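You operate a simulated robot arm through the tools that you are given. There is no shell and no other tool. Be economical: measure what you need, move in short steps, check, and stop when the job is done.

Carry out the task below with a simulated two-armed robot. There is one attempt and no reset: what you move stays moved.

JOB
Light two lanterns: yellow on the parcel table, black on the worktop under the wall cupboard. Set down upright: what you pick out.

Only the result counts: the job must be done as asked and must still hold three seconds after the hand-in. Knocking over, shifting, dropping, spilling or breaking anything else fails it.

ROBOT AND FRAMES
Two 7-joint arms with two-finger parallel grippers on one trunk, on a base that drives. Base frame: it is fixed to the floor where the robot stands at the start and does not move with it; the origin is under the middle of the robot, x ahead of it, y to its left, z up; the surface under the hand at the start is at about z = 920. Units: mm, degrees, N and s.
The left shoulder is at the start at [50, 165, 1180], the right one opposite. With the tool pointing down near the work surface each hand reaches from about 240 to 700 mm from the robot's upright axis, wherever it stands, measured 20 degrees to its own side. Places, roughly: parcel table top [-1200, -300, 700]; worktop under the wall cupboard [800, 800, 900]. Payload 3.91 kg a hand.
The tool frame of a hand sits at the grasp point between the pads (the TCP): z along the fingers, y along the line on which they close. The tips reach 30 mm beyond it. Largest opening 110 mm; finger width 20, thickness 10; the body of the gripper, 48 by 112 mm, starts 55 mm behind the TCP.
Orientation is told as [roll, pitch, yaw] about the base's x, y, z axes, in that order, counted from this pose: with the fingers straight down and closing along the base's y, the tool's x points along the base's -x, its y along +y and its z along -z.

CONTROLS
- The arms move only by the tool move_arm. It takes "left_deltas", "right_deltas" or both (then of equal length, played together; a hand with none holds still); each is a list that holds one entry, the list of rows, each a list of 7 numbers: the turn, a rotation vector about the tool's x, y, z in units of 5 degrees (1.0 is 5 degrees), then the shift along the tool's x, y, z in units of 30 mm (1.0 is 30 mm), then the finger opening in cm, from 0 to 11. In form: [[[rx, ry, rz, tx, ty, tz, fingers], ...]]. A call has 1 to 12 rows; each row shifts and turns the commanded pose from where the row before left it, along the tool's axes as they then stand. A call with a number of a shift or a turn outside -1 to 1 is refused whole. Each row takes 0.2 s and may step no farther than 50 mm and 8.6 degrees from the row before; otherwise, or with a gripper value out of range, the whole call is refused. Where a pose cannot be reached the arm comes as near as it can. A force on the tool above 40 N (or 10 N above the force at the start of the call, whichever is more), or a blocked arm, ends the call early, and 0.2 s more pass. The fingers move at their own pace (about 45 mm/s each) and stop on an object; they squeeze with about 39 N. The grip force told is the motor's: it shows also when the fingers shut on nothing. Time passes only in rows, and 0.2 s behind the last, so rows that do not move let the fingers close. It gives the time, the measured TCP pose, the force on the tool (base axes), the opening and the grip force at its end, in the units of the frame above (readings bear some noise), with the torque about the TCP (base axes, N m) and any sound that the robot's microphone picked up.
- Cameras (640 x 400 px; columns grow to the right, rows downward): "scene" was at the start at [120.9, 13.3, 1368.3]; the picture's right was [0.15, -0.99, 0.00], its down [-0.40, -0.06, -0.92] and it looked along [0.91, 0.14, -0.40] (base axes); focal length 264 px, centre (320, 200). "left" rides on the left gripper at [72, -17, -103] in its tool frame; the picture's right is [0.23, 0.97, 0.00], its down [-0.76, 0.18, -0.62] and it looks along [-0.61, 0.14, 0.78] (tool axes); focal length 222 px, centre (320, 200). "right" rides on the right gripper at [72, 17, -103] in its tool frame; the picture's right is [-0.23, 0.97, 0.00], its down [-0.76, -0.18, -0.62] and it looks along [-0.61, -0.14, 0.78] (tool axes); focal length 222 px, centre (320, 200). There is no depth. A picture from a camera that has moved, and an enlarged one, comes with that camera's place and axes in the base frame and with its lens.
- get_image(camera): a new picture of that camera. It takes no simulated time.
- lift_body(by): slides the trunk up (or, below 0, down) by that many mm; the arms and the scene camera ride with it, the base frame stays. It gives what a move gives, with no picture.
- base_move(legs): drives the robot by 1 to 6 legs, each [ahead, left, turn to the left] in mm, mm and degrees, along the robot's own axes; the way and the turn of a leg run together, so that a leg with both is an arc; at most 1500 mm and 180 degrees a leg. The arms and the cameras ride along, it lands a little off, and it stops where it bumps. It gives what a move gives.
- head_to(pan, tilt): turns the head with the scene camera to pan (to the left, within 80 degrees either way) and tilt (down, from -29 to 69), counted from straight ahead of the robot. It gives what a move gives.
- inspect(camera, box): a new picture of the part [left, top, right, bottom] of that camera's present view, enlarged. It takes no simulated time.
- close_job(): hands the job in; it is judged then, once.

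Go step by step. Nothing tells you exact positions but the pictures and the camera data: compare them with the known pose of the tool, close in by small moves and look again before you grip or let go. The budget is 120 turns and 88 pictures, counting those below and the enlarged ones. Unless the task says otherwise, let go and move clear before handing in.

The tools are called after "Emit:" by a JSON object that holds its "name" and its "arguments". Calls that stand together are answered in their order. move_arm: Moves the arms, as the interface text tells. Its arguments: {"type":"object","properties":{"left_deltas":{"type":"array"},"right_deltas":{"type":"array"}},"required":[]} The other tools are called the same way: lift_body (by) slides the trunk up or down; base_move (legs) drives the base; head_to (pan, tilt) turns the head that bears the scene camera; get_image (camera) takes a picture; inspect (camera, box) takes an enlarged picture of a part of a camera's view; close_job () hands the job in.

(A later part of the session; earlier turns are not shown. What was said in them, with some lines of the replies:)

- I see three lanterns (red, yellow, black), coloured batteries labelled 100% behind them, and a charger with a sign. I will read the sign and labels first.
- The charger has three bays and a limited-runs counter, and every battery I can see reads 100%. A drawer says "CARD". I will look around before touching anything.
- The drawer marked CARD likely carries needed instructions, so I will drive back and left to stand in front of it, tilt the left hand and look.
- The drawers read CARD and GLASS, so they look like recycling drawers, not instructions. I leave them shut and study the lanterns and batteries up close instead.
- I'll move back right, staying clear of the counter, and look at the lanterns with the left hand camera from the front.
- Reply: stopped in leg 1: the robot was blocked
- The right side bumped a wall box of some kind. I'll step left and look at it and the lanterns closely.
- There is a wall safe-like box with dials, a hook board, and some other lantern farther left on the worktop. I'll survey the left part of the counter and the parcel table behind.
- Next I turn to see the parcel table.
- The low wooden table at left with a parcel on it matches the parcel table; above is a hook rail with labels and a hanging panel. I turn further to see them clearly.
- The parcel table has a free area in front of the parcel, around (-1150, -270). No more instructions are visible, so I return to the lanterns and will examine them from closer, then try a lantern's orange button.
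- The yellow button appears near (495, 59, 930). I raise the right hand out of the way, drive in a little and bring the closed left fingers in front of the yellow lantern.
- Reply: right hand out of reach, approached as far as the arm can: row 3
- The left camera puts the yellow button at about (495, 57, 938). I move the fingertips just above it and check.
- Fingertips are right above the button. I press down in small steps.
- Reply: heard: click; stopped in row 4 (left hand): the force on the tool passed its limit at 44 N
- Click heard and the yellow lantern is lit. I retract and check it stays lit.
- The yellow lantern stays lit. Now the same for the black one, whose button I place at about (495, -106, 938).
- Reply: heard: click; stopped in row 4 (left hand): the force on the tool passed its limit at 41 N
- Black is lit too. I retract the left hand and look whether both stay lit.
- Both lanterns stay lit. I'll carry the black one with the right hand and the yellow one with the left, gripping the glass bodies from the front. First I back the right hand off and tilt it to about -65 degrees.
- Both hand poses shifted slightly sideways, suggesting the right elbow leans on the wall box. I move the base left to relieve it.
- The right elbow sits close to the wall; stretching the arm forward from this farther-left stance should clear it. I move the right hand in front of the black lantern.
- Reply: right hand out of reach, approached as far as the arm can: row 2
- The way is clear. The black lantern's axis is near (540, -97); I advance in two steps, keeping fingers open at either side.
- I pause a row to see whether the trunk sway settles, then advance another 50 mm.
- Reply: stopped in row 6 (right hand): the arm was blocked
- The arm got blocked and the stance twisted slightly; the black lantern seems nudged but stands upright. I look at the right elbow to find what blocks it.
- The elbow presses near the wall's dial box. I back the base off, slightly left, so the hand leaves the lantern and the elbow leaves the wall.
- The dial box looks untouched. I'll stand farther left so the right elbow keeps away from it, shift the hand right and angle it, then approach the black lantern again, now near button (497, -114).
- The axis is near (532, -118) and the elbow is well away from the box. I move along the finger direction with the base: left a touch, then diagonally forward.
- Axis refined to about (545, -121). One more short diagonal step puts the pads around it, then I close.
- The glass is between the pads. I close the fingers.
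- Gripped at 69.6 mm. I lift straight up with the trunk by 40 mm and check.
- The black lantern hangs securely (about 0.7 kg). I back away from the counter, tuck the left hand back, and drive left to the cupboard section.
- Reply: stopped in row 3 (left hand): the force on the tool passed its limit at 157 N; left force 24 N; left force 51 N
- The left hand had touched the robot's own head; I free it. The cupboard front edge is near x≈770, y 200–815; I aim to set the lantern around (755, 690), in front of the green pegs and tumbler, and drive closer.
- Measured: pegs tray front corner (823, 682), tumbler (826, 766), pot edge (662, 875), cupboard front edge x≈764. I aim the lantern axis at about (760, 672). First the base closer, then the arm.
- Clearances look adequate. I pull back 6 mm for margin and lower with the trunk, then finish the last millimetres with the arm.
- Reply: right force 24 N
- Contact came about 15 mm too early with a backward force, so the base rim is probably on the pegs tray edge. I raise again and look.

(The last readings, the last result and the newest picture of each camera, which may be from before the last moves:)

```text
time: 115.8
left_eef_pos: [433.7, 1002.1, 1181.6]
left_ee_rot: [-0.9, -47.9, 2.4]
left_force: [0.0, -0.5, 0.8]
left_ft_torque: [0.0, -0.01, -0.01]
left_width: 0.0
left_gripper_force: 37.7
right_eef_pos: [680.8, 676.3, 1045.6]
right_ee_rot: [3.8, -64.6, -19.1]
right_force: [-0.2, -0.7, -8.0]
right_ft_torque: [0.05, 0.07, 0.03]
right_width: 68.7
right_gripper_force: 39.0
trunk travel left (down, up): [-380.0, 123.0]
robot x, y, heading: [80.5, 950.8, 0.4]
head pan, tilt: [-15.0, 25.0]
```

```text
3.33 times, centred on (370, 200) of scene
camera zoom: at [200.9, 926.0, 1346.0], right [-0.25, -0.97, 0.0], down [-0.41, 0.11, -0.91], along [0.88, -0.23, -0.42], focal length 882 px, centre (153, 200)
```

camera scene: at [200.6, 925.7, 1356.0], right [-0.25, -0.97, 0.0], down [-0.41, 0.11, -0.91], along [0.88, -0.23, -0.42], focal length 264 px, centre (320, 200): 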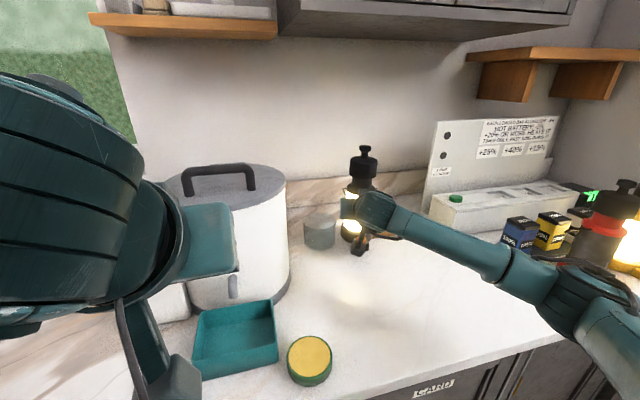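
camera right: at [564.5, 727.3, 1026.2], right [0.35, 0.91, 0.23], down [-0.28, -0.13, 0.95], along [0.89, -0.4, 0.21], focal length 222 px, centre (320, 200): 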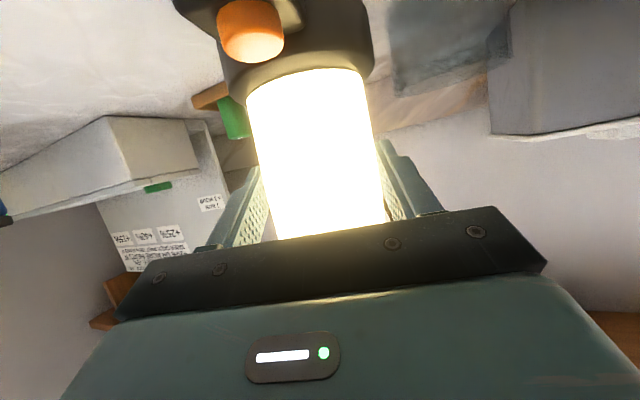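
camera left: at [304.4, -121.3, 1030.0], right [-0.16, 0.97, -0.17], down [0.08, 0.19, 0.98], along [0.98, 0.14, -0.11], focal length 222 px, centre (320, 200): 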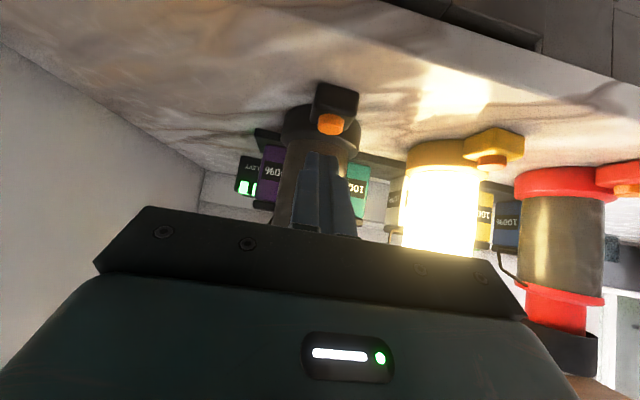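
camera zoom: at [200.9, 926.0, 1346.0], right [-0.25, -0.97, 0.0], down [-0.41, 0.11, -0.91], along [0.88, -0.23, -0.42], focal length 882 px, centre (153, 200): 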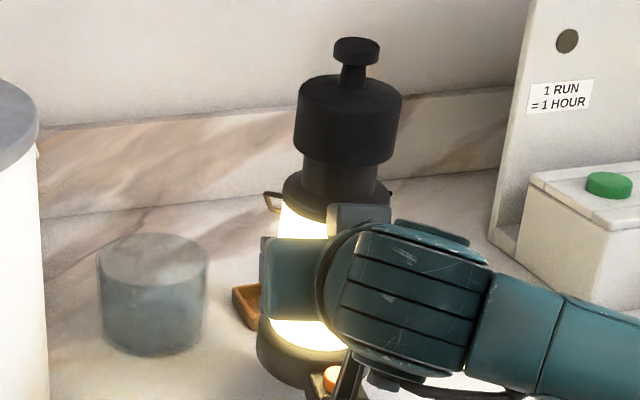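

The tray end shows at about (814, 683). I test lowering about 35 mm farther back from it (axis near x=715).

Emit:
{"name": "move_arm", "arguments": {"right_deltas": [[[0, 0, 0, -0.27, 0.22, 0.57, 0], [0, 0, 0, 0, 0, 0, 0]]]}}

Emit:
{"name": "lift_body", "arguments": {"by": -30}}

Emit:
{"name": "inspect", "arguments": {"camera": "scene", "box": [290, 140, 450, 260]}}

```text
time: 116.4
left_eef_pos: [433.0, 1002.8, 1183.0]
left_ee_rot: [-0.8, -48.0, 2.2]
left_force: [-0.3, -0.5, -0.2]
left_ft_torque: [-0.01, 0.03, 0.01]
left_width: 0.0
left_gripper_force: 38.4
right_eef_pos: [700.7, 678.0, 1048.8]
right_ee_rot: [3.8, -64.8, -19.1]
right_force: [-0.2, -0.4, -7.1]
right_ft_torque: [0.05, 0.1, 0.01]
right_width: 68.5
right_gripper_force: 39.1
trunk travel left (down, up): [-380.0, 123.0]
robot x, y, heading: [82.4, 948.9, 0.5]
head pan, tilt: [-15.0, 25.0]
```

```text
time: 117.2
left_eef_pos: [434.2, 1002.6, 1153.2]
left_ee_rot: [-0.9, -48.1, 2.3]
left_force: [0.0, 0.9, -0.8]
left_ft_torque: [-0.01, 0.0, -0.02]
left_width: 0.3
left_gripper_force: 37.0
right_eef_pos: [699.8, 678.5, 1018.9]
right_ee_rot: [3.8, -64.7, -19.2]
right_force: [-0.8, -0.7, -7.0]
right_ft_torque: [0.01, 0.11, -0.05]
right_width: 68.8
right_gripper_force: 39.0
trunk travel left (down, up): [-350.0, 153.0]
robot x, y, heading: [81.9, 949.0, 0.4]
head pan, tilt: [-15.0, 25.0]
```

```text
3.33 times, centred on (370, 200) of scene
camera zoom: at [200.5, 926.0, 1316.0], right [-0.25, -0.97, 0.0], down [-0.41, 0.11, -0.91], along [0.88, -0.23, -0.42], focal length 882 px, centre (153, 200)
```

zoom: 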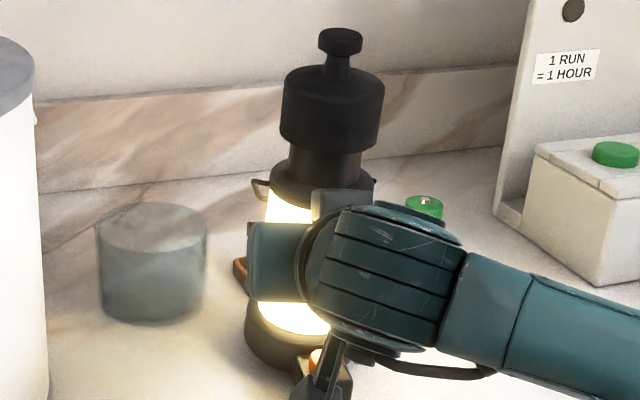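

No contact here, so the earlier touch was the tray; it appears unmoved. I shift left to about (718, 735), away from the tray and short of the tumbler.

Emit:
{"name": "move_arm", "arguments": {"right_deltas": [[[0, 0, 0, 0.115, 0.98, -0.245, 0], [0, 0, 0, 0.115, 0.98, -0.245, 0], [0, 0, 0, 0, 0, 0, 0]]]}}

Emit:
{"name": "get_image", "arguments": {"camera": "scene"}}

```text
time: 118.0
left_eef_pos: [434.0, 1002.8, 1153.7]
left_ee_rot: [-0.9, -48.0, 2.4]
left_force: [-0.3, 0.2, 0.2]
left_ft_torque: [-0.02, -0.01, 0.01]
left_width: 0.0
left_gripper_force: 37.4
right_eef_pos: [698.1, 737.3, 1018.4]
right_ee_rot: [3.9, -64.7, -19.2]
right_force: [0.1, 0.5, -7.5]
right_ft_torque: [0.04, 0.11, 0.0]
right_width: 68.8
right_gripper_force: 39.5
trunk travel left (down, up): [-350.0, 153.0]
robot x, y, heading: [82.1, 956.5, 0.5]
head pan, tilt: [-15.0, 25.0]
```

```text
28 pictures are left
camera scene: at [200.6, 925.8, 1316.0], right [-0.25, -0.97, 0.0], down [-0.41, 0.11, -0.91], along [0.88, -0.23, -0.42], focal length 264 px, centre (320, 200)
```

scene: 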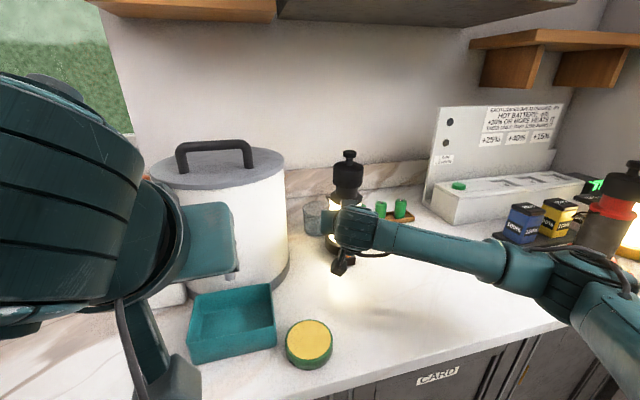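

Emit:
{"name": "lift_body", "arguments": {"by": -10}}

Emit:
{"name": "move_arm", "arguments": {"right_deltas": [[[0, 0, 0, 0.06, 0, 0.028, 0], [0, 0, 0, 0.06, 0, 0.028, 0], [0, 0, 0, 0, 0, 0, 0]]]}}

```text
time: 118.5
left_eef_pos: [433.2, 1004.0, 1143.8]
left_ee_rot: [-1.0, -48.1, 2.4]
left_force: [-0.7, 0.3, -0.3]
left_ft_torque: [0.02, 0.0, -0.01]
left_width: 0.0
left_gripper_force: 37.7
right_eef_pos: [697.2, 737.8, 1013.7]
right_ee_rot: [4.3, -65.1, -19.3]
right_force: [1.8, 0.0, 6.2]
right_ft_torque: [-0.11, 0.69, 0.04]
right_width: 68.8
right_gripper_force: 39.2
trunk travel left (down, up): [-340.0, 163.0]
robot x, y, heading: [80.7, 948.7, 0.5]
head pan, tilt: [-15.0, 25.0]
```

```text
time: 119.3
left_eef_pos: [433.6, 1004.3, 1143.8]
left_ee_rot: [-1.0, -48.2, 2.5]
left_force: [-0.1, 0.1, -0.4]
left_ft_torque: [0.01, 0.04, -0.02]
left_width: 0.0
left_gripper_force: 38.0
right_eef_pos: [697.8, 739.0, 1006.8]
right_ee_rot: [3.9, -64.9, -19.3]
right_force: [8.1, 2.1, 14.6]
right_ft_torque: [-0.05, 0.7, 0.01]
right_width: 68.9
right_gripper_force: 39.4
trunk travel left (down, up): [-340.0, 163.0]
robot x, y, heading: [81.6, 948.0, 0.3]
head pan, tilt: [-15.0, 25.0]
```

The lantern is down at its original height. I open the fingers gently and look.

Emit:
{"name": "move_arm", "arguments": {"right_deltas": [[[0, 0, 0, 0, 0, 0, 7.2], [0, 0, 0, 0, 0, 0, 7.6], [0, 0, 0, 0, 0, 0, 9], [0, 0, 0, 0, 0, 0, 9.5], [0, 0, 0, 0, 0, 0, 9.5]]]}}

Emit:
{"name": "get_image", "arguments": {"camera": "right"}}

Emit:
{"name": "inspect", "arguments": {"camera": "scene", "box": [250, 130, 450, 280]}}

```text
time: 120.5
left_eef_pos: [434.1, 1003.4, 1144.4]
left_ee_rot: [-1.1, -48.1, 2.3]
left_force: [-0.4, -0.7, 1.3]
left_ft_torque: [-0.02, -0.01, -0.01]
left_width: 0.2
left_gripper_force: 37.5
right_eef_pos: [697.9, 736.8, 1005.9]
right_ee_rot: [3.9, -64.8, -19.1]
right_force: [0.9, 0.2, -0.2]
right_ft_torque: [-0.03, 0.01, 0.01]
right_width: 95.1
right_gripper_force: 0.0
trunk travel left (down, up): [-340.0, 163.0]
robot x, y, heading: [82.1, 950.7, 0.6]
head pan, tilt: [-15.0, 25.0]
```

```text
27 pictures are left
camera right: at [581.8, 789.7, 985.7], right [0.35, 0.91, 0.23], down [-0.29, -0.13, 0.95], along [0.89, -0.4, 0.21], focal length 222 px, centre (320, 200)
```

right: 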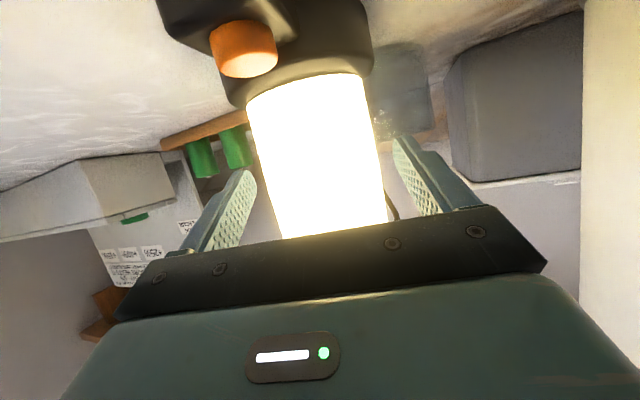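

```text
2.67 times, centred on (350, 205) of scene
camera zoom: at [199.9, 926.3, 1306.1], right [-0.25, -0.97, 0.0], down [-0.41, 0.11, -0.91], along [0.88, -0.23, -0.42], focal length 705 px, centre (240, 187)
```

zoom: 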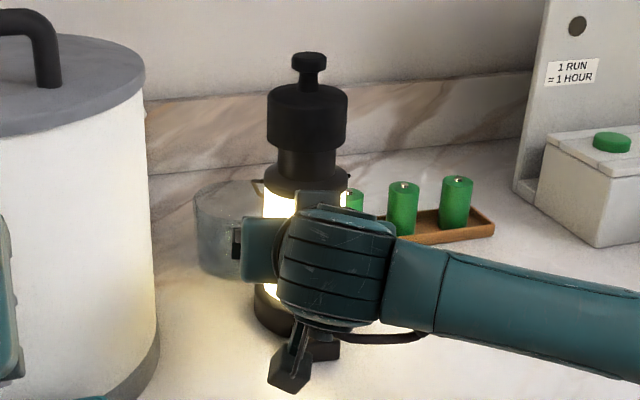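

The black lantern stands upright and lit. I withdraw the hand along its approach line and then drive back.

Emit:
{"name": "move_arm", "arguments": {"right_deltas": [[[0, 0, 0, 0.44, 0, -0.94, 9.5], [0, 0, 0, 0.44, 0, -0.94, 9.5], [0, 0, 0, 0.44, 0, -0.94, 9.5], [0, 0, 0, 0.44, 0, -0.94, 9.5], [0, 0, 0, 0, 0, 0, 9.5]]]}}

Emit:
{"name": "base_move", "arguments": {"legs": [[-320, 0, 0]]}}

Emit:
{"name": "get_image", "arguments": {"camera": "scene"}}

```text
time: 121.8
left_eef_pos: [432.8, 1003.7, 1143.2]
left_ee_rot: [-1.0, -48.2, 2.5]
left_force: [-0.3, 0.3, -0.5]
left_ft_torque: [0.01, -0.02, 0.02]
left_width: 0.0
left_gripper_force: 37.7
right_eef_pos: [576.1, 771.9, 1006.0]
right_ee_rot: [3.9, -64.8, -19.2]
right_force: [0.4, 0.4, 0.0]
right_ft_torque: [0.0, 0.02, 0.01]
right_width: 95.1
right_gripper_force: 0.0
trunk travel left (down, up): [-340.0, 163.0]
robot x, y, heading: [81.2, 953.5, 0.3]
head pan, tilt: [-15.0, 25.0]
```

```text
time: 123.9
left_eef_pos: [109.1, 1003.2, 1143.8]
left_ee_rot: [-1.0, -48.0, 2.7]
left_force: [-0.2, 0.2, 0.4]
left_ft_torque: [-0.01, 0.0, -0.03]
left_width: 0.0
left_gripper_force: 37.4
right_eef_pos: [254.0, 771.8, 1006.9]
right_ee_rot: [3.9, -64.7, -18.8]
right_force: [-0.6, -0.1, -0.6]
right_ft_torque: [-0.01, -0.01, -0.02]
right_width: 95.1
right_gripper_force: 0.0
trunk travel left (down, up): [-340.0, 163.0]
robot x, y, heading: [-243.5, 950.1, 0.6]
head pan, tilt: [-15.0, 25.0]
```

```text
25 pictures are left
camera scene: at [-123.6, 924.0, 1306.2], right [-0.25, -0.97, 0.0], down [-0.41, 0.1, -0.91], along [0.88, -0.22, -0.42], focal length 264 px, centre (320, 200)
```

scene: 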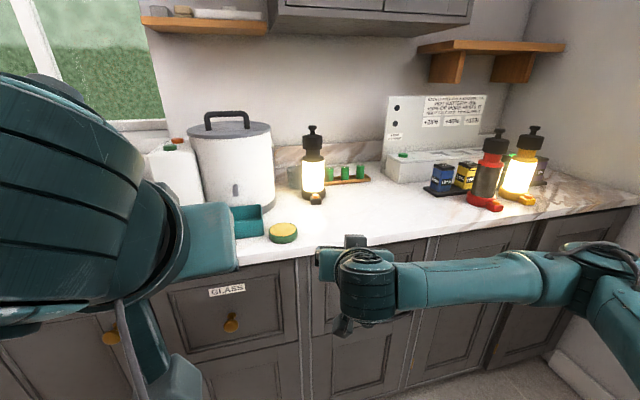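

The black lantern stands lit under the cupboard with everything around it in place. Now the yellow: I drive right so the right hand is in front of it.

Emit:
{"name": "base_move", "arguments": {"legs": [[0, -676, -0.5], [150, 0, 0]]}}

Emit:
{"name": "head_to", "arguments": {"pan": -40, "tilt": 30}}

Emit:
{"name": "get_image", "arguments": {"camera": "right"}}

Emit:
{"name": "get_image", "arguments": {"camera": "scene"}}

```text
time: 131.3
left_eef_pos: [265.4, 315.2, 1144.3]
left_ee_rot: [-1.0, -48.0, 2.2]
left_force: [0.9, -0.4, -0.5]
left_ft_torque: [0.0, 0.03, -0.02]
left_width: 0.1
left_gripper_force: 37.8
right_eef_pos: [406.8, 83.2, 1005.8]
right_ee_rot: [3.9, -64.7, -19.2]
right_force: [0.1, 0.5, -0.7]
right_ft_torque: [0.04, 0.04, -0.01]
right_width: 95.0
right_gripper_force: 0.1
trunk travel left (down, up): [-340.0, 163.0]
robot x, y, heading: [-88.3, 262.6, 0.4]
head pan, tilt: [-15.0, 25.0]
```

```text
time: 132.2
left_eef_pos: [264.4, 315.6, 1143.2]
left_ee_rot: [-0.9, -48.1, 2.3]
left_force: [-0.3, 0.0, 0.8]
left_ft_torque: [-0.01, -0.01, 0.02]
left_width: 0.0
left_gripper_force: 37.7
right_eef_pos: [406.0, 83.0, 1006.5]
right_ee_rot: [3.9, -64.7, -19.3]
right_force: [0.6, -0.3, 0.5]
right_ft_torque: [0.05, 0.02, -0.04]
right_width: 95.0
right_gripper_force: 0.0
trunk travel left (down, up): [-340.0, 163.0]
robot x, y, heading: [-88.8, 262.3, -0.1]
head pan, tilt: [-40.0, 30.0]
```

```text
24 pictures are left
camera right: at [290.1, 135.0, 986.1], right [0.36, 0.91, 0.23], down [-0.29, -0.13, 0.95], along [0.89, -0.4, 0.21], focal length 222 px, centre (320, 200)
```

right: 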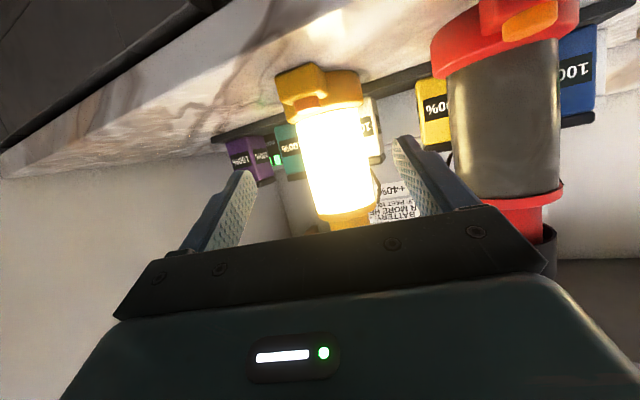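

```text
23 pictures are left
camera scene: at [10.6, 203.6, 1298.2], right [-0.64, -0.77, 0.0], down [-0.38, 0.32, -0.87], along [0.67, -0.55, -0.5], focal length 264 px, centre (320, 200)
```

scene: 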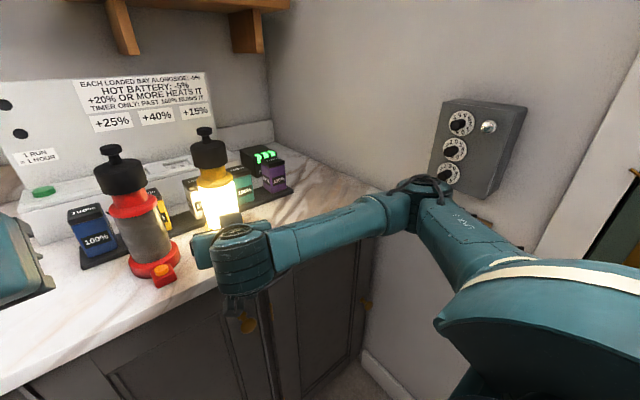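

Yellow axis is near (545, 56). I shift the hand slightly left, open fully and extend the arm toward it, stopping short for a look.

Emit:
{"name": "move_arm", "arguments": {"right_deltas": [[[0, 0, 0, 0, 0.65, 0, 11], [0, 0, 0, -0.44, 0, 0.935, 11], [0, 0, 0, -0.44, 0, 0.935, 11], [0, 0, 0, -0.44, 0, 0.935, 11], [0, 0, 0, 0, 0, 0, 11]]]}}

Emit:
{"name": "get_image", "arguments": {"camera": "right"}}

```text
time: 133.4
left_eef_pos: [264.0, 314.4, 1145.1]
left_ee_rot: [-0.9, -48.1, 2.3]
left_force: [0.8, 0.3, -1.0]
left_ft_torque: [-0.02, 0.0, 0.03]
left_width: 0.0
left_gripper_force: 37.7
right_eef_pos: [501.7, 75.8, 1006.5]
right_ee_rot: [4.0, -64.7, -19.2]
right_force: [0.3, 0.5, 0.3]
right_ft_torque: [0.03, -0.01, -0.01]
right_width: 110.2
right_gripper_force: 0.2
trunk travel left (down, up): [-340.0, 163.0]
robot x, y, heading: [-87.6, 262.9, -0.0]
head pan, tilt: [-40.0, 30.0]
```

```text
22 pictures are left
camera right: at [386.1, 128.2, 985.6], right [0.36, 0.91, 0.23], down [-0.29, -0.13, 0.95], along [0.89, -0.4, 0.21], focal length 222 px, centre (320, 200)
```

right: 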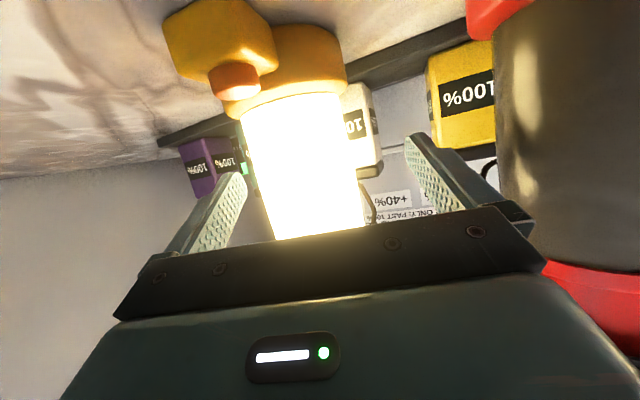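

Slightly short still; I advance 26 mm with a 4 mm correction and close.

Emit:
{"name": "move_arm", "arguments": {"right_deltas": [[[0, 0, 0, -0.36, -0.14, 0.78, 11], [0, 0, 0, 0, 0, 0, 11]]]}}

Emit:
{"name": "get_image", "arguments": {"camera": "right"}}

```text
time: 134.0
left_eef_pos: [263.9, 314.4, 1143.7]
left_ee_rot: [-1.0, -48.2, 2.3]
left_force: [-0.2, 0.7, -0.2]
left_ft_torque: [-0.02, 0.01, -0.03]
left_width: 0.0
left_gripper_force: 37.8
right_eef_pos: [524.4, 66.5, 1006.1]
right_ee_rot: [3.9, -64.8, -19.2]
right_force: [0.6, 0.3, -0.1]
right_ft_torque: [-0.01, -0.02, 0.01]
right_width: 110.0
right_gripper_force: 0.0
trunk travel left (down, up): [-340.0, 163.0]
robot x, y, heading: [-86.8, 260.9, 0.2]
head pan, tilt: [-40.0, 30.0]
```

```text
21 pictures are left
camera right: at [409.7, 117.9, 985.2], right [0.36, 0.91, 0.23], down [-0.29, -0.13, 0.95], along [0.89, -0.4, 0.21], focal length 222 px, centre (320, 200)
```

right: 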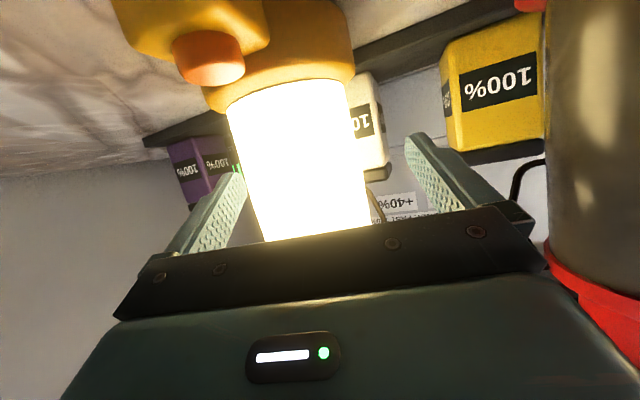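

Depth is right; I centre by 7 mm and close.

Emit:
{"name": "move_arm", "arguments": {"right_deltas": [[[0, 0, 0, 0, -0.25, 0, 11], [0, 0, 0, 0, 0, 0, 11], [0, 0, 0, 0, 0, 0, 5], [0, 0, 0, 0, 0, 0, 5], [0, 0, 0, 0, 0, 0, 5], [0, 0, 0, 0, 0, 0, 0], [0, 0, 0, 0, 0, 0, 0]]]}}

Emit:
{"name": "lift_body", "arguments": {"by": 40}}

Emit:
{"name": "get_image", "arguments": {"camera": "scene"}}

```text
time: 135.6
left_eef_pos: [263.5, 314.1, 1143.8]
left_ee_rot: [-0.9, -48.0, 2.3]
left_force: [0.1, -0.4, 0.3]
left_ft_torque: [0.02, -0.01, 0.02]
left_width: 0.0
left_gripper_force: 37.7
right_eef_pos: [523.8, 56.9, 1005.3]
right_ee_rot: [3.9, -64.9, -19.1]
right_force: [-0.5, -3.3, 1.2]
right_ft_torque: [-0.48, 0.21, 0.0]
right_width: 68.6
right_gripper_force: 39.1
trunk travel left (down, up): [-340.0, 163.0]
robot x, y, heading: [-92.0, 261.0, 0.2]
head pan, tilt: [-40.0, 30.0]
```

```text
time: 136.4
left_eef_pos: [263.9, 314.6, 1182.8]
left_ee_rot: [-0.8, -48.1, 2.4]
left_force: [-0.7, -0.1, -0.6]
left_ft_torque: [0.04, -0.02, 0.03]
left_width: 0.0
left_gripper_force: 37.7
right_eef_pos: [523.9, 58.2, 1045.0]
right_ee_rot: [3.8, -64.6, -19.2]
right_force: [0.5, 0.2, -7.3]
right_ft_torque: [0.07, 0.08, 0.0]
right_width: 69.0
right_gripper_force: 38.4
trunk travel left (down, up): [-380.0, 123.0]
robot x, y, heading: [-88.1, 263.6, -0.1]
head pan, tilt: [-40.0, 30.0]
```

```text
20 pictures are left
camera scene: at [11.5, 203.2, 1338.0], right [-0.64, -0.77, 0.0], down [-0.39, 0.32, -0.87], along [0.67, -0.55, -0.5], focal length 264 px, centre (320, 200)
```

scene: 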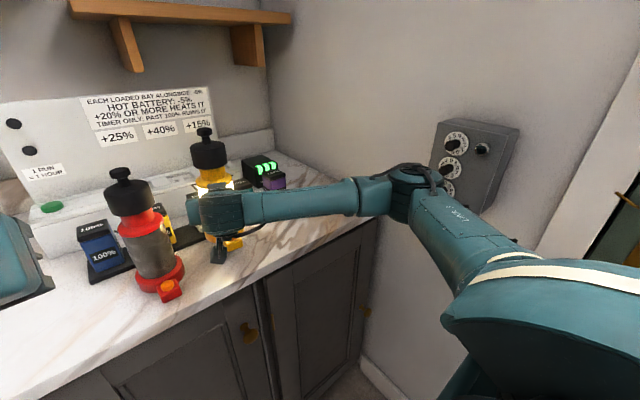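

Yellow is gripped and lifted. I back out, then turn right in open space and head for the parcel table, avoiding the tray on the floor near it.

Emit:
{"name": "base_move", "arguments": {"legs": [[-320, 0, 0], [0, 240, 0], [0, 0, -119]]}}

Emit:
{"name": "head_to", "arguments": {"pan": -10, "tilt": 30}}

Emit:
{"name": "get_image", "arguments": {"camera": "scene"}}

```text
time: 145.9
left_eef_pos: [-547.7, 167.8, 1183.0]
left_ee_rot: [-0.9, -48.0, -119.3]
left_force: [0.4, 0.8, -0.3]
left_ft_torque: [0.01, -0.02, 0.0]
left_width: 0.0
left_gripper_force: 37.1
right_eef_pos: [-902.0, 81.4, 1046.5]
right_ee_rot: [3.9, -64.6, -140.8]
right_force: [0.7, 0.5, -7.7]
right_ft_torque: [0.07, -0.08, 0.02]
right_width: 68.8
right_gripper_force: 39.4
trunk travel left (down, up): [-380.0, 123.0]
robot x, y, heading: [-405.5, 498.2, -121.2]
head pan, tilt: [-40.0, 30.0]
```

```text
time: 146.9
left_eef_pos: [-545.8, 168.3, 1183.2]
left_ee_rot: [-1.0, -48.0, -119.3]
left_force: [-0.6, -0.9, 0.4]
left_ft_torque: [0.02, -0.01, -0.02]
left_width: 0.0
left_gripper_force: 36.8
right_eef_pos: [-900.9, 80.4, 1044.7]
right_ee_rot: [3.8, -64.7, -140.7]
right_force: [0.3, 0.6, -7.7]
right_ft_torque: [0.06, -0.07, -0.01]
right_width: 68.6
right_gripper_force: 39.1
trunk travel left (down, up): [-380.0, 123.0]
robot x, y, heading: [-405.9, 498.5, -121.4]
head pan, tilt: [-10.0, 30.0]
```

```text
19 pictures are left
camera scene: at [-482.6, 402.2, 1338.0], right [-0.75, 0.66, 0.0], down [0.33, 0.38, -0.87], along [-0.57, -0.65, -0.5], focal length 264 px, centre (320, 200)
```

scene: 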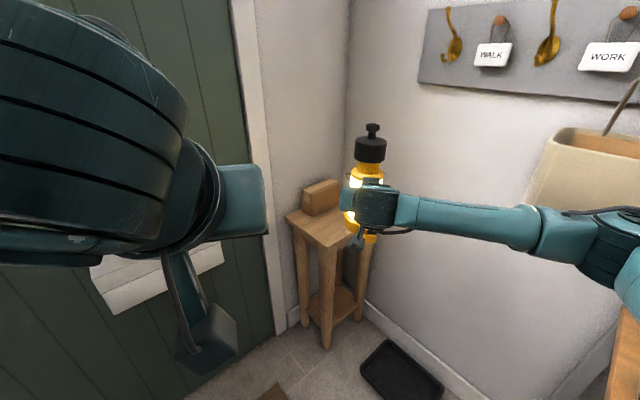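

The table top spans about x -1390…-1000, y -425…-155 with the parcel at the back. I aim the lantern axis at (-1120, -235) and drive most of the way.

Emit:
{"name": "base_move", "arguments": {"legs": [[345, -17, 0]]}}

Emit:
{"name": "get_image", "arguments": {"camera": "scene"}}

Emit:
{"name": "get_image", "arguments": {"camera": "right"}}

```text
time: 149.1
left_eef_pos: [-743.3, -115.1, 1183.3]
left_ee_rot: [-1.0, -47.9, -119.6]
left_force: [-0.6, 0.1, 0.8]
left_ft_torque: [0.01, -0.01, 0.0]
left_width: 0.1
left_gripper_force: 37.7
right_eef_pos: [-1098.4, -200.8, 1043.9]
right_ee_rot: [3.7, -64.7, -141.1]
right_force: [-0.5, -0.3, -6.9]
right_ft_torque: [0.07, -0.09, -0.01]
right_width: 68.9
right_gripper_force: 39.2
trunk travel left (down, up): [-380.0, 123.0]
robot x, y, heading: [-600.7, 212.4, -121.6]
head pan, tilt: [-10.0, 30.0]
```

```text
18 pictures are left
camera scene: at [-678.0, 117.5, 1338.0], right [-0.75, 0.66, 0.0], down [0.33, 0.37, -0.87], along [-0.58, -0.65, -0.5], focal length 264 px, centre (320, 200)
```

scene: 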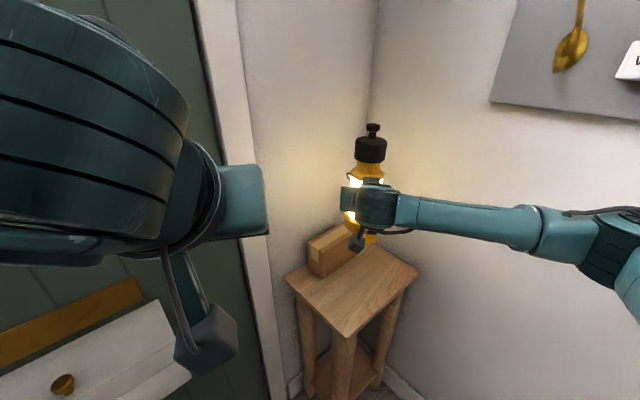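

```text
17 pictures are left
camera right: at [-995.6, -128.8, 1024.5], right [0.58, -0.78, 0.23], down [0.04, 0.31, 0.95], along [-0.81, -0.54, 0.21], focal length 222 px, centre (320, 200)
```

right: 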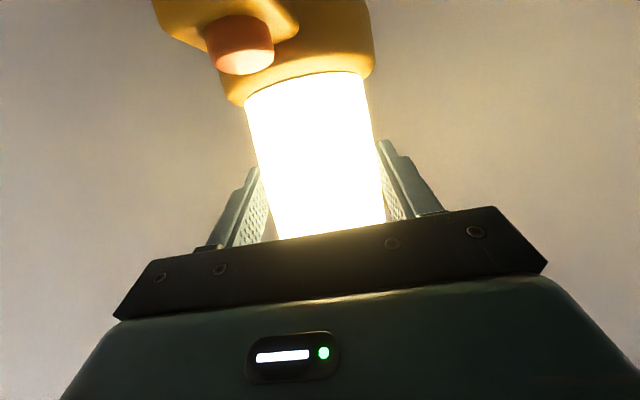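

Table corners confirmed: x -1357…-1000, y -418…-147; parcel front at y≈-343. I move the axis to about (-1150, -240) and lower most of the way.

Emit:
{"name": "base_move", "arguments": {"legs": [[43, -18, 0]]}}

Emit:
{"name": "lift_body", "arguments": {"by": -225}}

Emit:
{"name": "get_image", "arguments": {"camera": "scene"}}

```text
time: 150.0
left_eef_pos: [-782.4, -142.7, 1184.0]
left_ee_rot: [-1.0, -48.0, -119.6]
left_force: [-0.1, -0.1, 0.4]
left_ft_torque: [-0.01, 0.0, -0.02]
left_width: 0.0
left_gripper_force: 37.9
right_eef_pos: [-1136.1, -228.7, 1043.2]
right_ee_rot: [3.8, -64.7, -141.1]
right_force: [-0.6, -0.3, -8.0]
right_ft_torque: [0.06, -0.11, -0.02]
right_width: 68.8
right_gripper_force: 39.2
trunk travel left (down, up): [-380.0, 123.0]
robot x, y, heading: [-643.2, 186.0, -121.4]
head pan, tilt: [-10.0, 30.0]
```

```text
time: 152.4
left_eef_pos: [-781.9, -141.8, 959.6]
left_ee_rot: [-0.9, -48.0, -119.6]
left_force: [-0.4, -0.6, 0.5]
left_ft_torque: [0.01, 0.02, -0.02]
left_width: 0.0
left_gripper_force: 37.8
right_eef_pos: [-1135.5, -226.5, 820.3]
right_ee_rot: [3.7, -64.7, -141.2]
right_force: [0.2, 0.5, -7.2]
right_ft_torque: [0.04, -0.08, 0.03]
right_width: 68.6
right_gripper_force: 39.4
trunk travel left (down, up): [-155.0, 348.0]
robot x, y, heading: [-637.6, 184.6, -121.8]
head pan, tilt: [-10.0, 30.0]
```

```text
16 pictures are left
camera scene: at [-715.5, 91.1, 1113.1], right [-0.75, 0.66, 0.0], down [0.33, 0.37, -0.87], along [-0.58, -0.65, -0.5], focal length 264 px, centre (320, 200)
```

scene: 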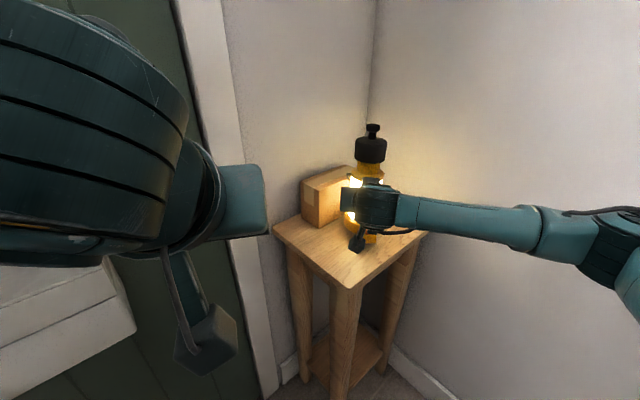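

Above the clear spot. I lower the rest carefully.

Emit:
{"name": "lift_body", "arguments": {"by": -24}}

Emit:
{"name": "move_arm", "arguments": {"right_deltas": [[[0, 0, 0, 0.06, 0, 0.028, 0], [0, 0, 0, 0.06, 0, 0.028, 0], [0, 0, 0, 0.06, 0, 0.028, 0], [0, 0, 0, 0, 0, 0, 0]]]}}

```text
time: 153.1
left_eef_pos: [-780.3, -140.5, 937.2]
left_ee_rot: [-1.1, -48.2, -119.5]
left_force: [0.3, -0.2, -0.6]
left_ft_torque: [-0.02, 0.0, 0.01]
left_width: 0.0
left_gripper_force: 37.3
right_eef_pos: [-1133.8, -228.8, 805.2]
right_ee_rot: [4.7, -65.8, -141.7]
right_force: [-2.4, -9.3, 26.1]
right_ft_torque: [0.21, 0.97, 0.16]
right_width: 69.5
right_gripper_force: 38.4
trunk travel left (down, up): [-131.0, 372.0]
robot x, y, heading: [-639.5, 183.0, -121.5]
head pan, tilt: [-10.0, 30.0]
```

```text
time: 154.1
left_eef_pos: [-778.9, -141.5, 935.5]
left_ee_rot: [-1.0, -48.2, -119.5]
left_force: [0.2, 0.6, -0.3]
left_ft_torque: [-0.02, 0.01, 0.0]
left_width: 0.0
left_gripper_force: 37.5
right_eef_pos: [-1135.3, -228.3, 799.1]
right_ee_rot: [4.5, -65.7, -141.6]
right_force: [4.9, -6.5, 28.5]
right_ft_torque: [0.14, 0.95, 0.22]
right_width: 69.3
right_gripper_force: 39.5
trunk travel left (down, up): [-131.0, 372.0]
robot x, y, heading: [-639.7, 184.4, -121.6]
head pan, tilt: [-10.0, 30.0]
```

Contact a bit higher than guessed, so the table is near 714. I check the seating before letting go.

Emit:
{"name": "inspect", "arguments": {"camera": "scene", "box": [260, 110, 440, 230]}}

Emit:
{"name": "get_image", "arguments": {"camera": "right"}}

```text
3.33 times, centred on (350, 170) of scene
camera zoom: at [-712.6, 92.6, 1089.6], right [-0.75, 0.66, 0.0], down [0.33, 0.37, -0.87], along [-0.58, -0.65, -0.5], focal length 882 px, centre (220, 300)
```

zoom: 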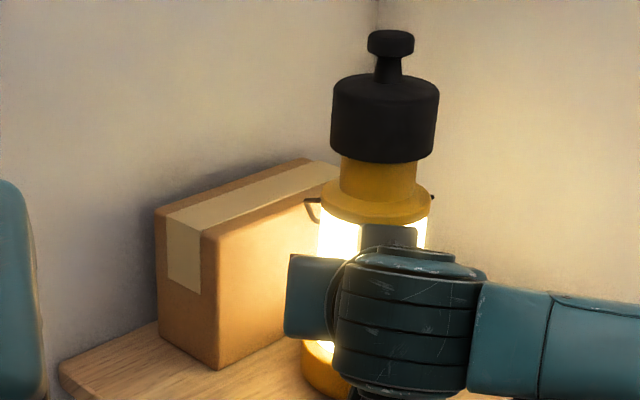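

```text
14 pictures are left
camera right: at [-1031.8, -156.1, 776.7], right [0.58, -0.78, 0.24], down [0.05, 0.33, 0.94], along [-0.81, -0.54, 0.23], focal length 222 px, centre (320, 200)
```

right: 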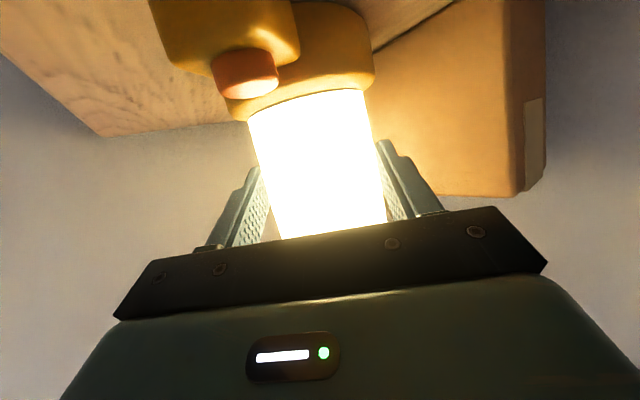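

It rests on the table clear of the parcel. I ease the downward push a little, then open.

Emit:
{"name": "move_arm", "arguments": {"right_deltas": [[[0, 0, 0, -0.08, 0, -0.037, 0], [0, 0, 0, -0.08, 0, -0.037, 0], [0, 0, 0, 0, 0, 0, 0]]]}}

```text
time: 154.9
left_eef_pos: [-780.0, -142.2, 934.1]
left_ee_rot: [-1.1, -48.2, -119.4]
left_force: [0.0, 0.2, -0.5]
left_ft_torque: [0.0, 0.0, 0.0]
left_width: 0.0
left_gripper_force: 37.8
right_eef_pos: [-1135.6, -228.4, 799.6]
right_ee_rot: [4.0, -65.2, -141.3]
right_force: [4.0, -7.7, 20.5]
right_ft_torque: [-0.4, 0.89, 0.34]
right_width: 69.0
right_gripper_force: 39.1
trunk travel left (down, up): [-131.0, 372.0]
robot x, y, heading: [-637.8, 185.8, -121.8]
head pan, tilt: [-10.0, 30.0]
```

Emit:
{"name": "move_arm", "arguments": {"right_deltas": [[[0, 0, 0, -0.06, 0, -0.028, 0], [0, 0, 0, 0, 0, 0, 7.1], [0, 0, 0, 0, 0, 0, 7.5], [0, 0, 0, 0, 0, 0, 8.5], [0, 0, 0, 0, 0, 0, 9.5], [0, 0, 0, 0, 0, 0, 9.5]]]}}

Emit:
{"name": "get_image", "arguments": {"camera": "right"}}

Emit:
{"name": "inspect", "arguments": {"camera": "scene", "box": [260, 110, 440, 230]}}

```text
time: 156.3
left_eef_pos: [-782.0, -140.9, 934.7]
left_ee_rot: [-1.1, -48.2, -119.6]
left_force: [-0.4, 0.3, 0.6]
left_ft_torque: [0.01, 0.02, 0.0]
left_width: 0.0
left_gripper_force: 37.4
right_eef_pos: [-1135.1, -227.6, 796.2]
right_ee_rot: [3.7, -64.7, -141.0]
right_force: [-0.2, -0.1, 0.9]
right_ft_torque: [0.01, 0.03, -0.02]
right_width: 94.8
right_gripper_force: 0.1
trunk travel left (down, up): [-131.0, 372.0]
robot x, y, heading: [-641.1, 186.8, -121.5]
head pan, tilt: [-10.0, 30.0]
```

```text
13 pictures are left
camera right: at [-1033.1, -155.2, 776.7], right [0.58, -0.78, 0.23], down [0.04, 0.31, 0.95], along [-0.81, -0.54, 0.21], focal length 222 px, centre (320, 200)
```

right: 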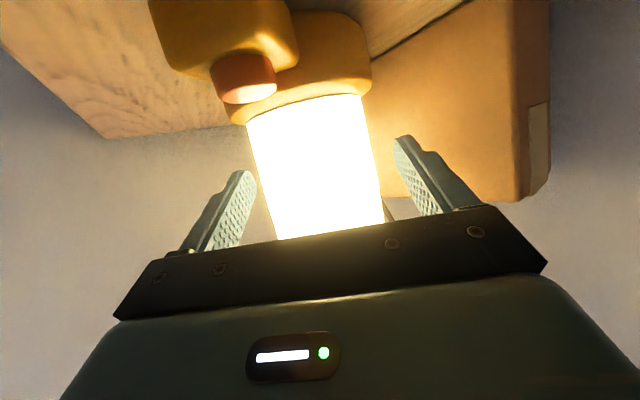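

```text
3.33 times, centred on (350, 170) of scene
camera zoom: at [-715.0, 91.4, 1089.1], right [-0.75, 0.66, 0.0], down [0.33, 0.37, -0.87], along [-0.58, -0.65, -0.5], focal length 882 px, centre (220, 300)
```

zoom: 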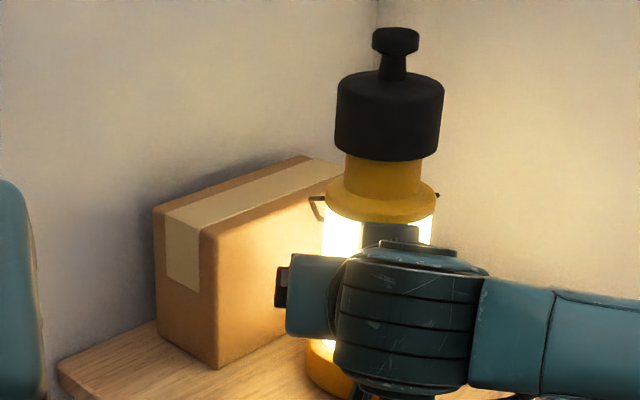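

Released and upright. I withdraw and drive back, then take a final look.

Emit:
{"name": "move_arm", "arguments": {"right_deltas": [[[0, 0, 0, 0.44, 0, -0.94, 9.5], [0, 0, 0, 0.44, 0, -0.94, 9.5], [0, 0, 0, 0.44, 0, -0.94, 9.5], [0, 0, 0, 0.44, 0, -0.94, 9.5], [0, 0, 0, 0, 0, 0, 9.5]]]}}

Emit:
{"name": "base_move", "arguments": {"legs": [[-250, 0, 0]]}}

Emit:
{"name": "get_image", "arguments": {"camera": "scene"}}

```text
time: 157.5
left_eef_pos: [-781.0, -142.7, 934.8]
left_ee_rot: [-1.1, -48.1, -119.7]
left_force: [-0.6, 0.6, 0.1]
left_ft_torque: [0.02, 0.01, -0.03]
left_width: 0.2
left_gripper_force: 37.8
right_eef_pos: [-1043.9, -143.0, 797.7]
right_ee_rot: [3.9, -64.7, -141.1]
right_force: [0.4, -0.5, 0.3]
right_ft_torque: [0.02, 0.01, -0.01]
right_width: 95.0
right_gripper_force: 0.2
trunk travel left (down, up): [-131.0, 372.0]
robot x, y, heading: [-639.4, 184.8, -121.5]
head pan, tilt: [-10.0, 30.0]
```

```text
time: 159.3
left_eef_pos: [-651.0, 66.8, 934.3]
left_ee_rot: [-1.0, -48.1, -119.4]
left_force: [-0.1, -0.2, -1.1]
left_ft_torque: [0.0, -0.01, -0.01]
left_width: 0.1
left_gripper_force: 37.4
right_eef_pos: [-914.3, 64.3, 797.8]
right_ee_rot: [3.8, -64.7, -140.7]
right_force: [-0.1, 0.2, -0.1]
right_ft_torque: [-0.02, 0.01, -0.03]
right_width: 95.2
right_gripper_force: 0.0
trunk travel left (down, up): [-131.0, 372.0]
robot x, y, heading: [-513.1, 394.2, -121.2]
head pan, tilt: [-10.0, 30.0]
```

```text
11 pictures are left
camera scene: at [-585.8, 301.0, 1089.2], right [-0.75, 0.66, 0.0], down [0.33, 0.38, -0.87], along [-0.57, -0.65, -0.5], focal length 264 px, centre (320, 200)
```

scene: 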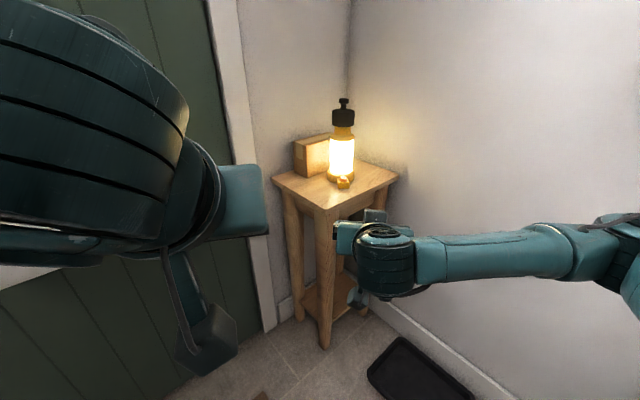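

Yellow stands lit on the parcel table. I turn for a last check of the black lantern.

Emit:
{"name": "base_move", "arguments": {"legs": [[0, 0, 121]]}}

Emit:
{"name": "head_to", "arguments": {"pan": 0, "tilt": 10}}

Emit:
{"name": "get_image", "arguments": {"camera": "scene"}}

```text
time: 164.8
left_eef_pos: [-159.0, 452.8, 935.3]
left_ee_rot: [-1.0, -48.2, 3.1]
left_force: [-1.2, 0.1, -0.3]
left_ft_torque: [-0.02, 0.05, 0.02]
left_width: 0.0
left_gripper_force: 37.3
right_eef_pos: [-14.8, 231.4, 797.4]
right_ee_rot: [3.7, -64.7, -18.4]
right_force: [0.3, 0.3, -0.1]
right_ft_torque: [0.01, -0.01, -0.01]
right_width: 94.8
right_gripper_force: 0.1
trunk travel left (down, up): [-131.0, 372.0]
robot x, y, heading: [-513.2, 393.4, 1.2]
head pan, tilt: [-10.0, 30.0]
```

```text
time: 165.6
left_eef_pos: [-159.9, 452.2, 935.0]
left_ee_rot: [-0.9, -48.0, 3.2]
left_force: [0.7, 0.7, 0.5]
left_ft_torque: [-0.02, 0.01, -0.01]
left_width: 0.1
left_gripper_force: 37.2
right_eef_pos: [-15.8, 232.8, 797.0]
right_ee_rot: [3.8, -64.7, -18.4]
right_force: [-0.2, 0.0, -0.9]
right_ft_torque: [0.0, 0.0, 0.03]
right_width: 95.0
right_gripper_force: 0.2
trunk travel left (down, up): [-131.0, 372.0]
robot x, y, heading: [-508.0, 394.8, 1.1]
head pan, tilt: [0.0, 10.0]
```

```text
10 pictures are left
camera scene: at [-388.5, 396.1, 1121.4], right [0.02, -1.0, 0.0], down [-0.17, 0.0, -0.98], along [0.98, 0.02, -0.17], focal length 264 px, centre (320, 200)
```

scene: 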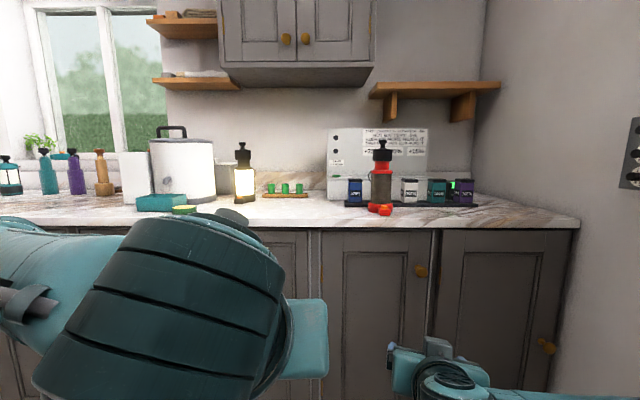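

Everything checks out: the black lantern stands lit on the worktop under the cupboard, yellow stands lit on the parcel table, and the rest is in place. I hand in.

Emit:
{"name": "close_job", "arguments": {}}

```text
The job is handed in.
```

Both lanterns are lit, upright and released: yellow on the parcel table, black on the worktop at the wall cupboard. The job is handed in.

- **Black lantern position:** it stands about 50 mm in front of my estimate of the cupboard's front edge. The tray of green pegs and the tumbler blocked a spot farther back.
- **Contacts on the way:** the black lantern's base briefly touched the edge of the peg tray. The right arm also pressed near the dial box on the wall, and I nudged the black lantern before gripping it. Neither the tray nor the box looked moved in the later pictures.
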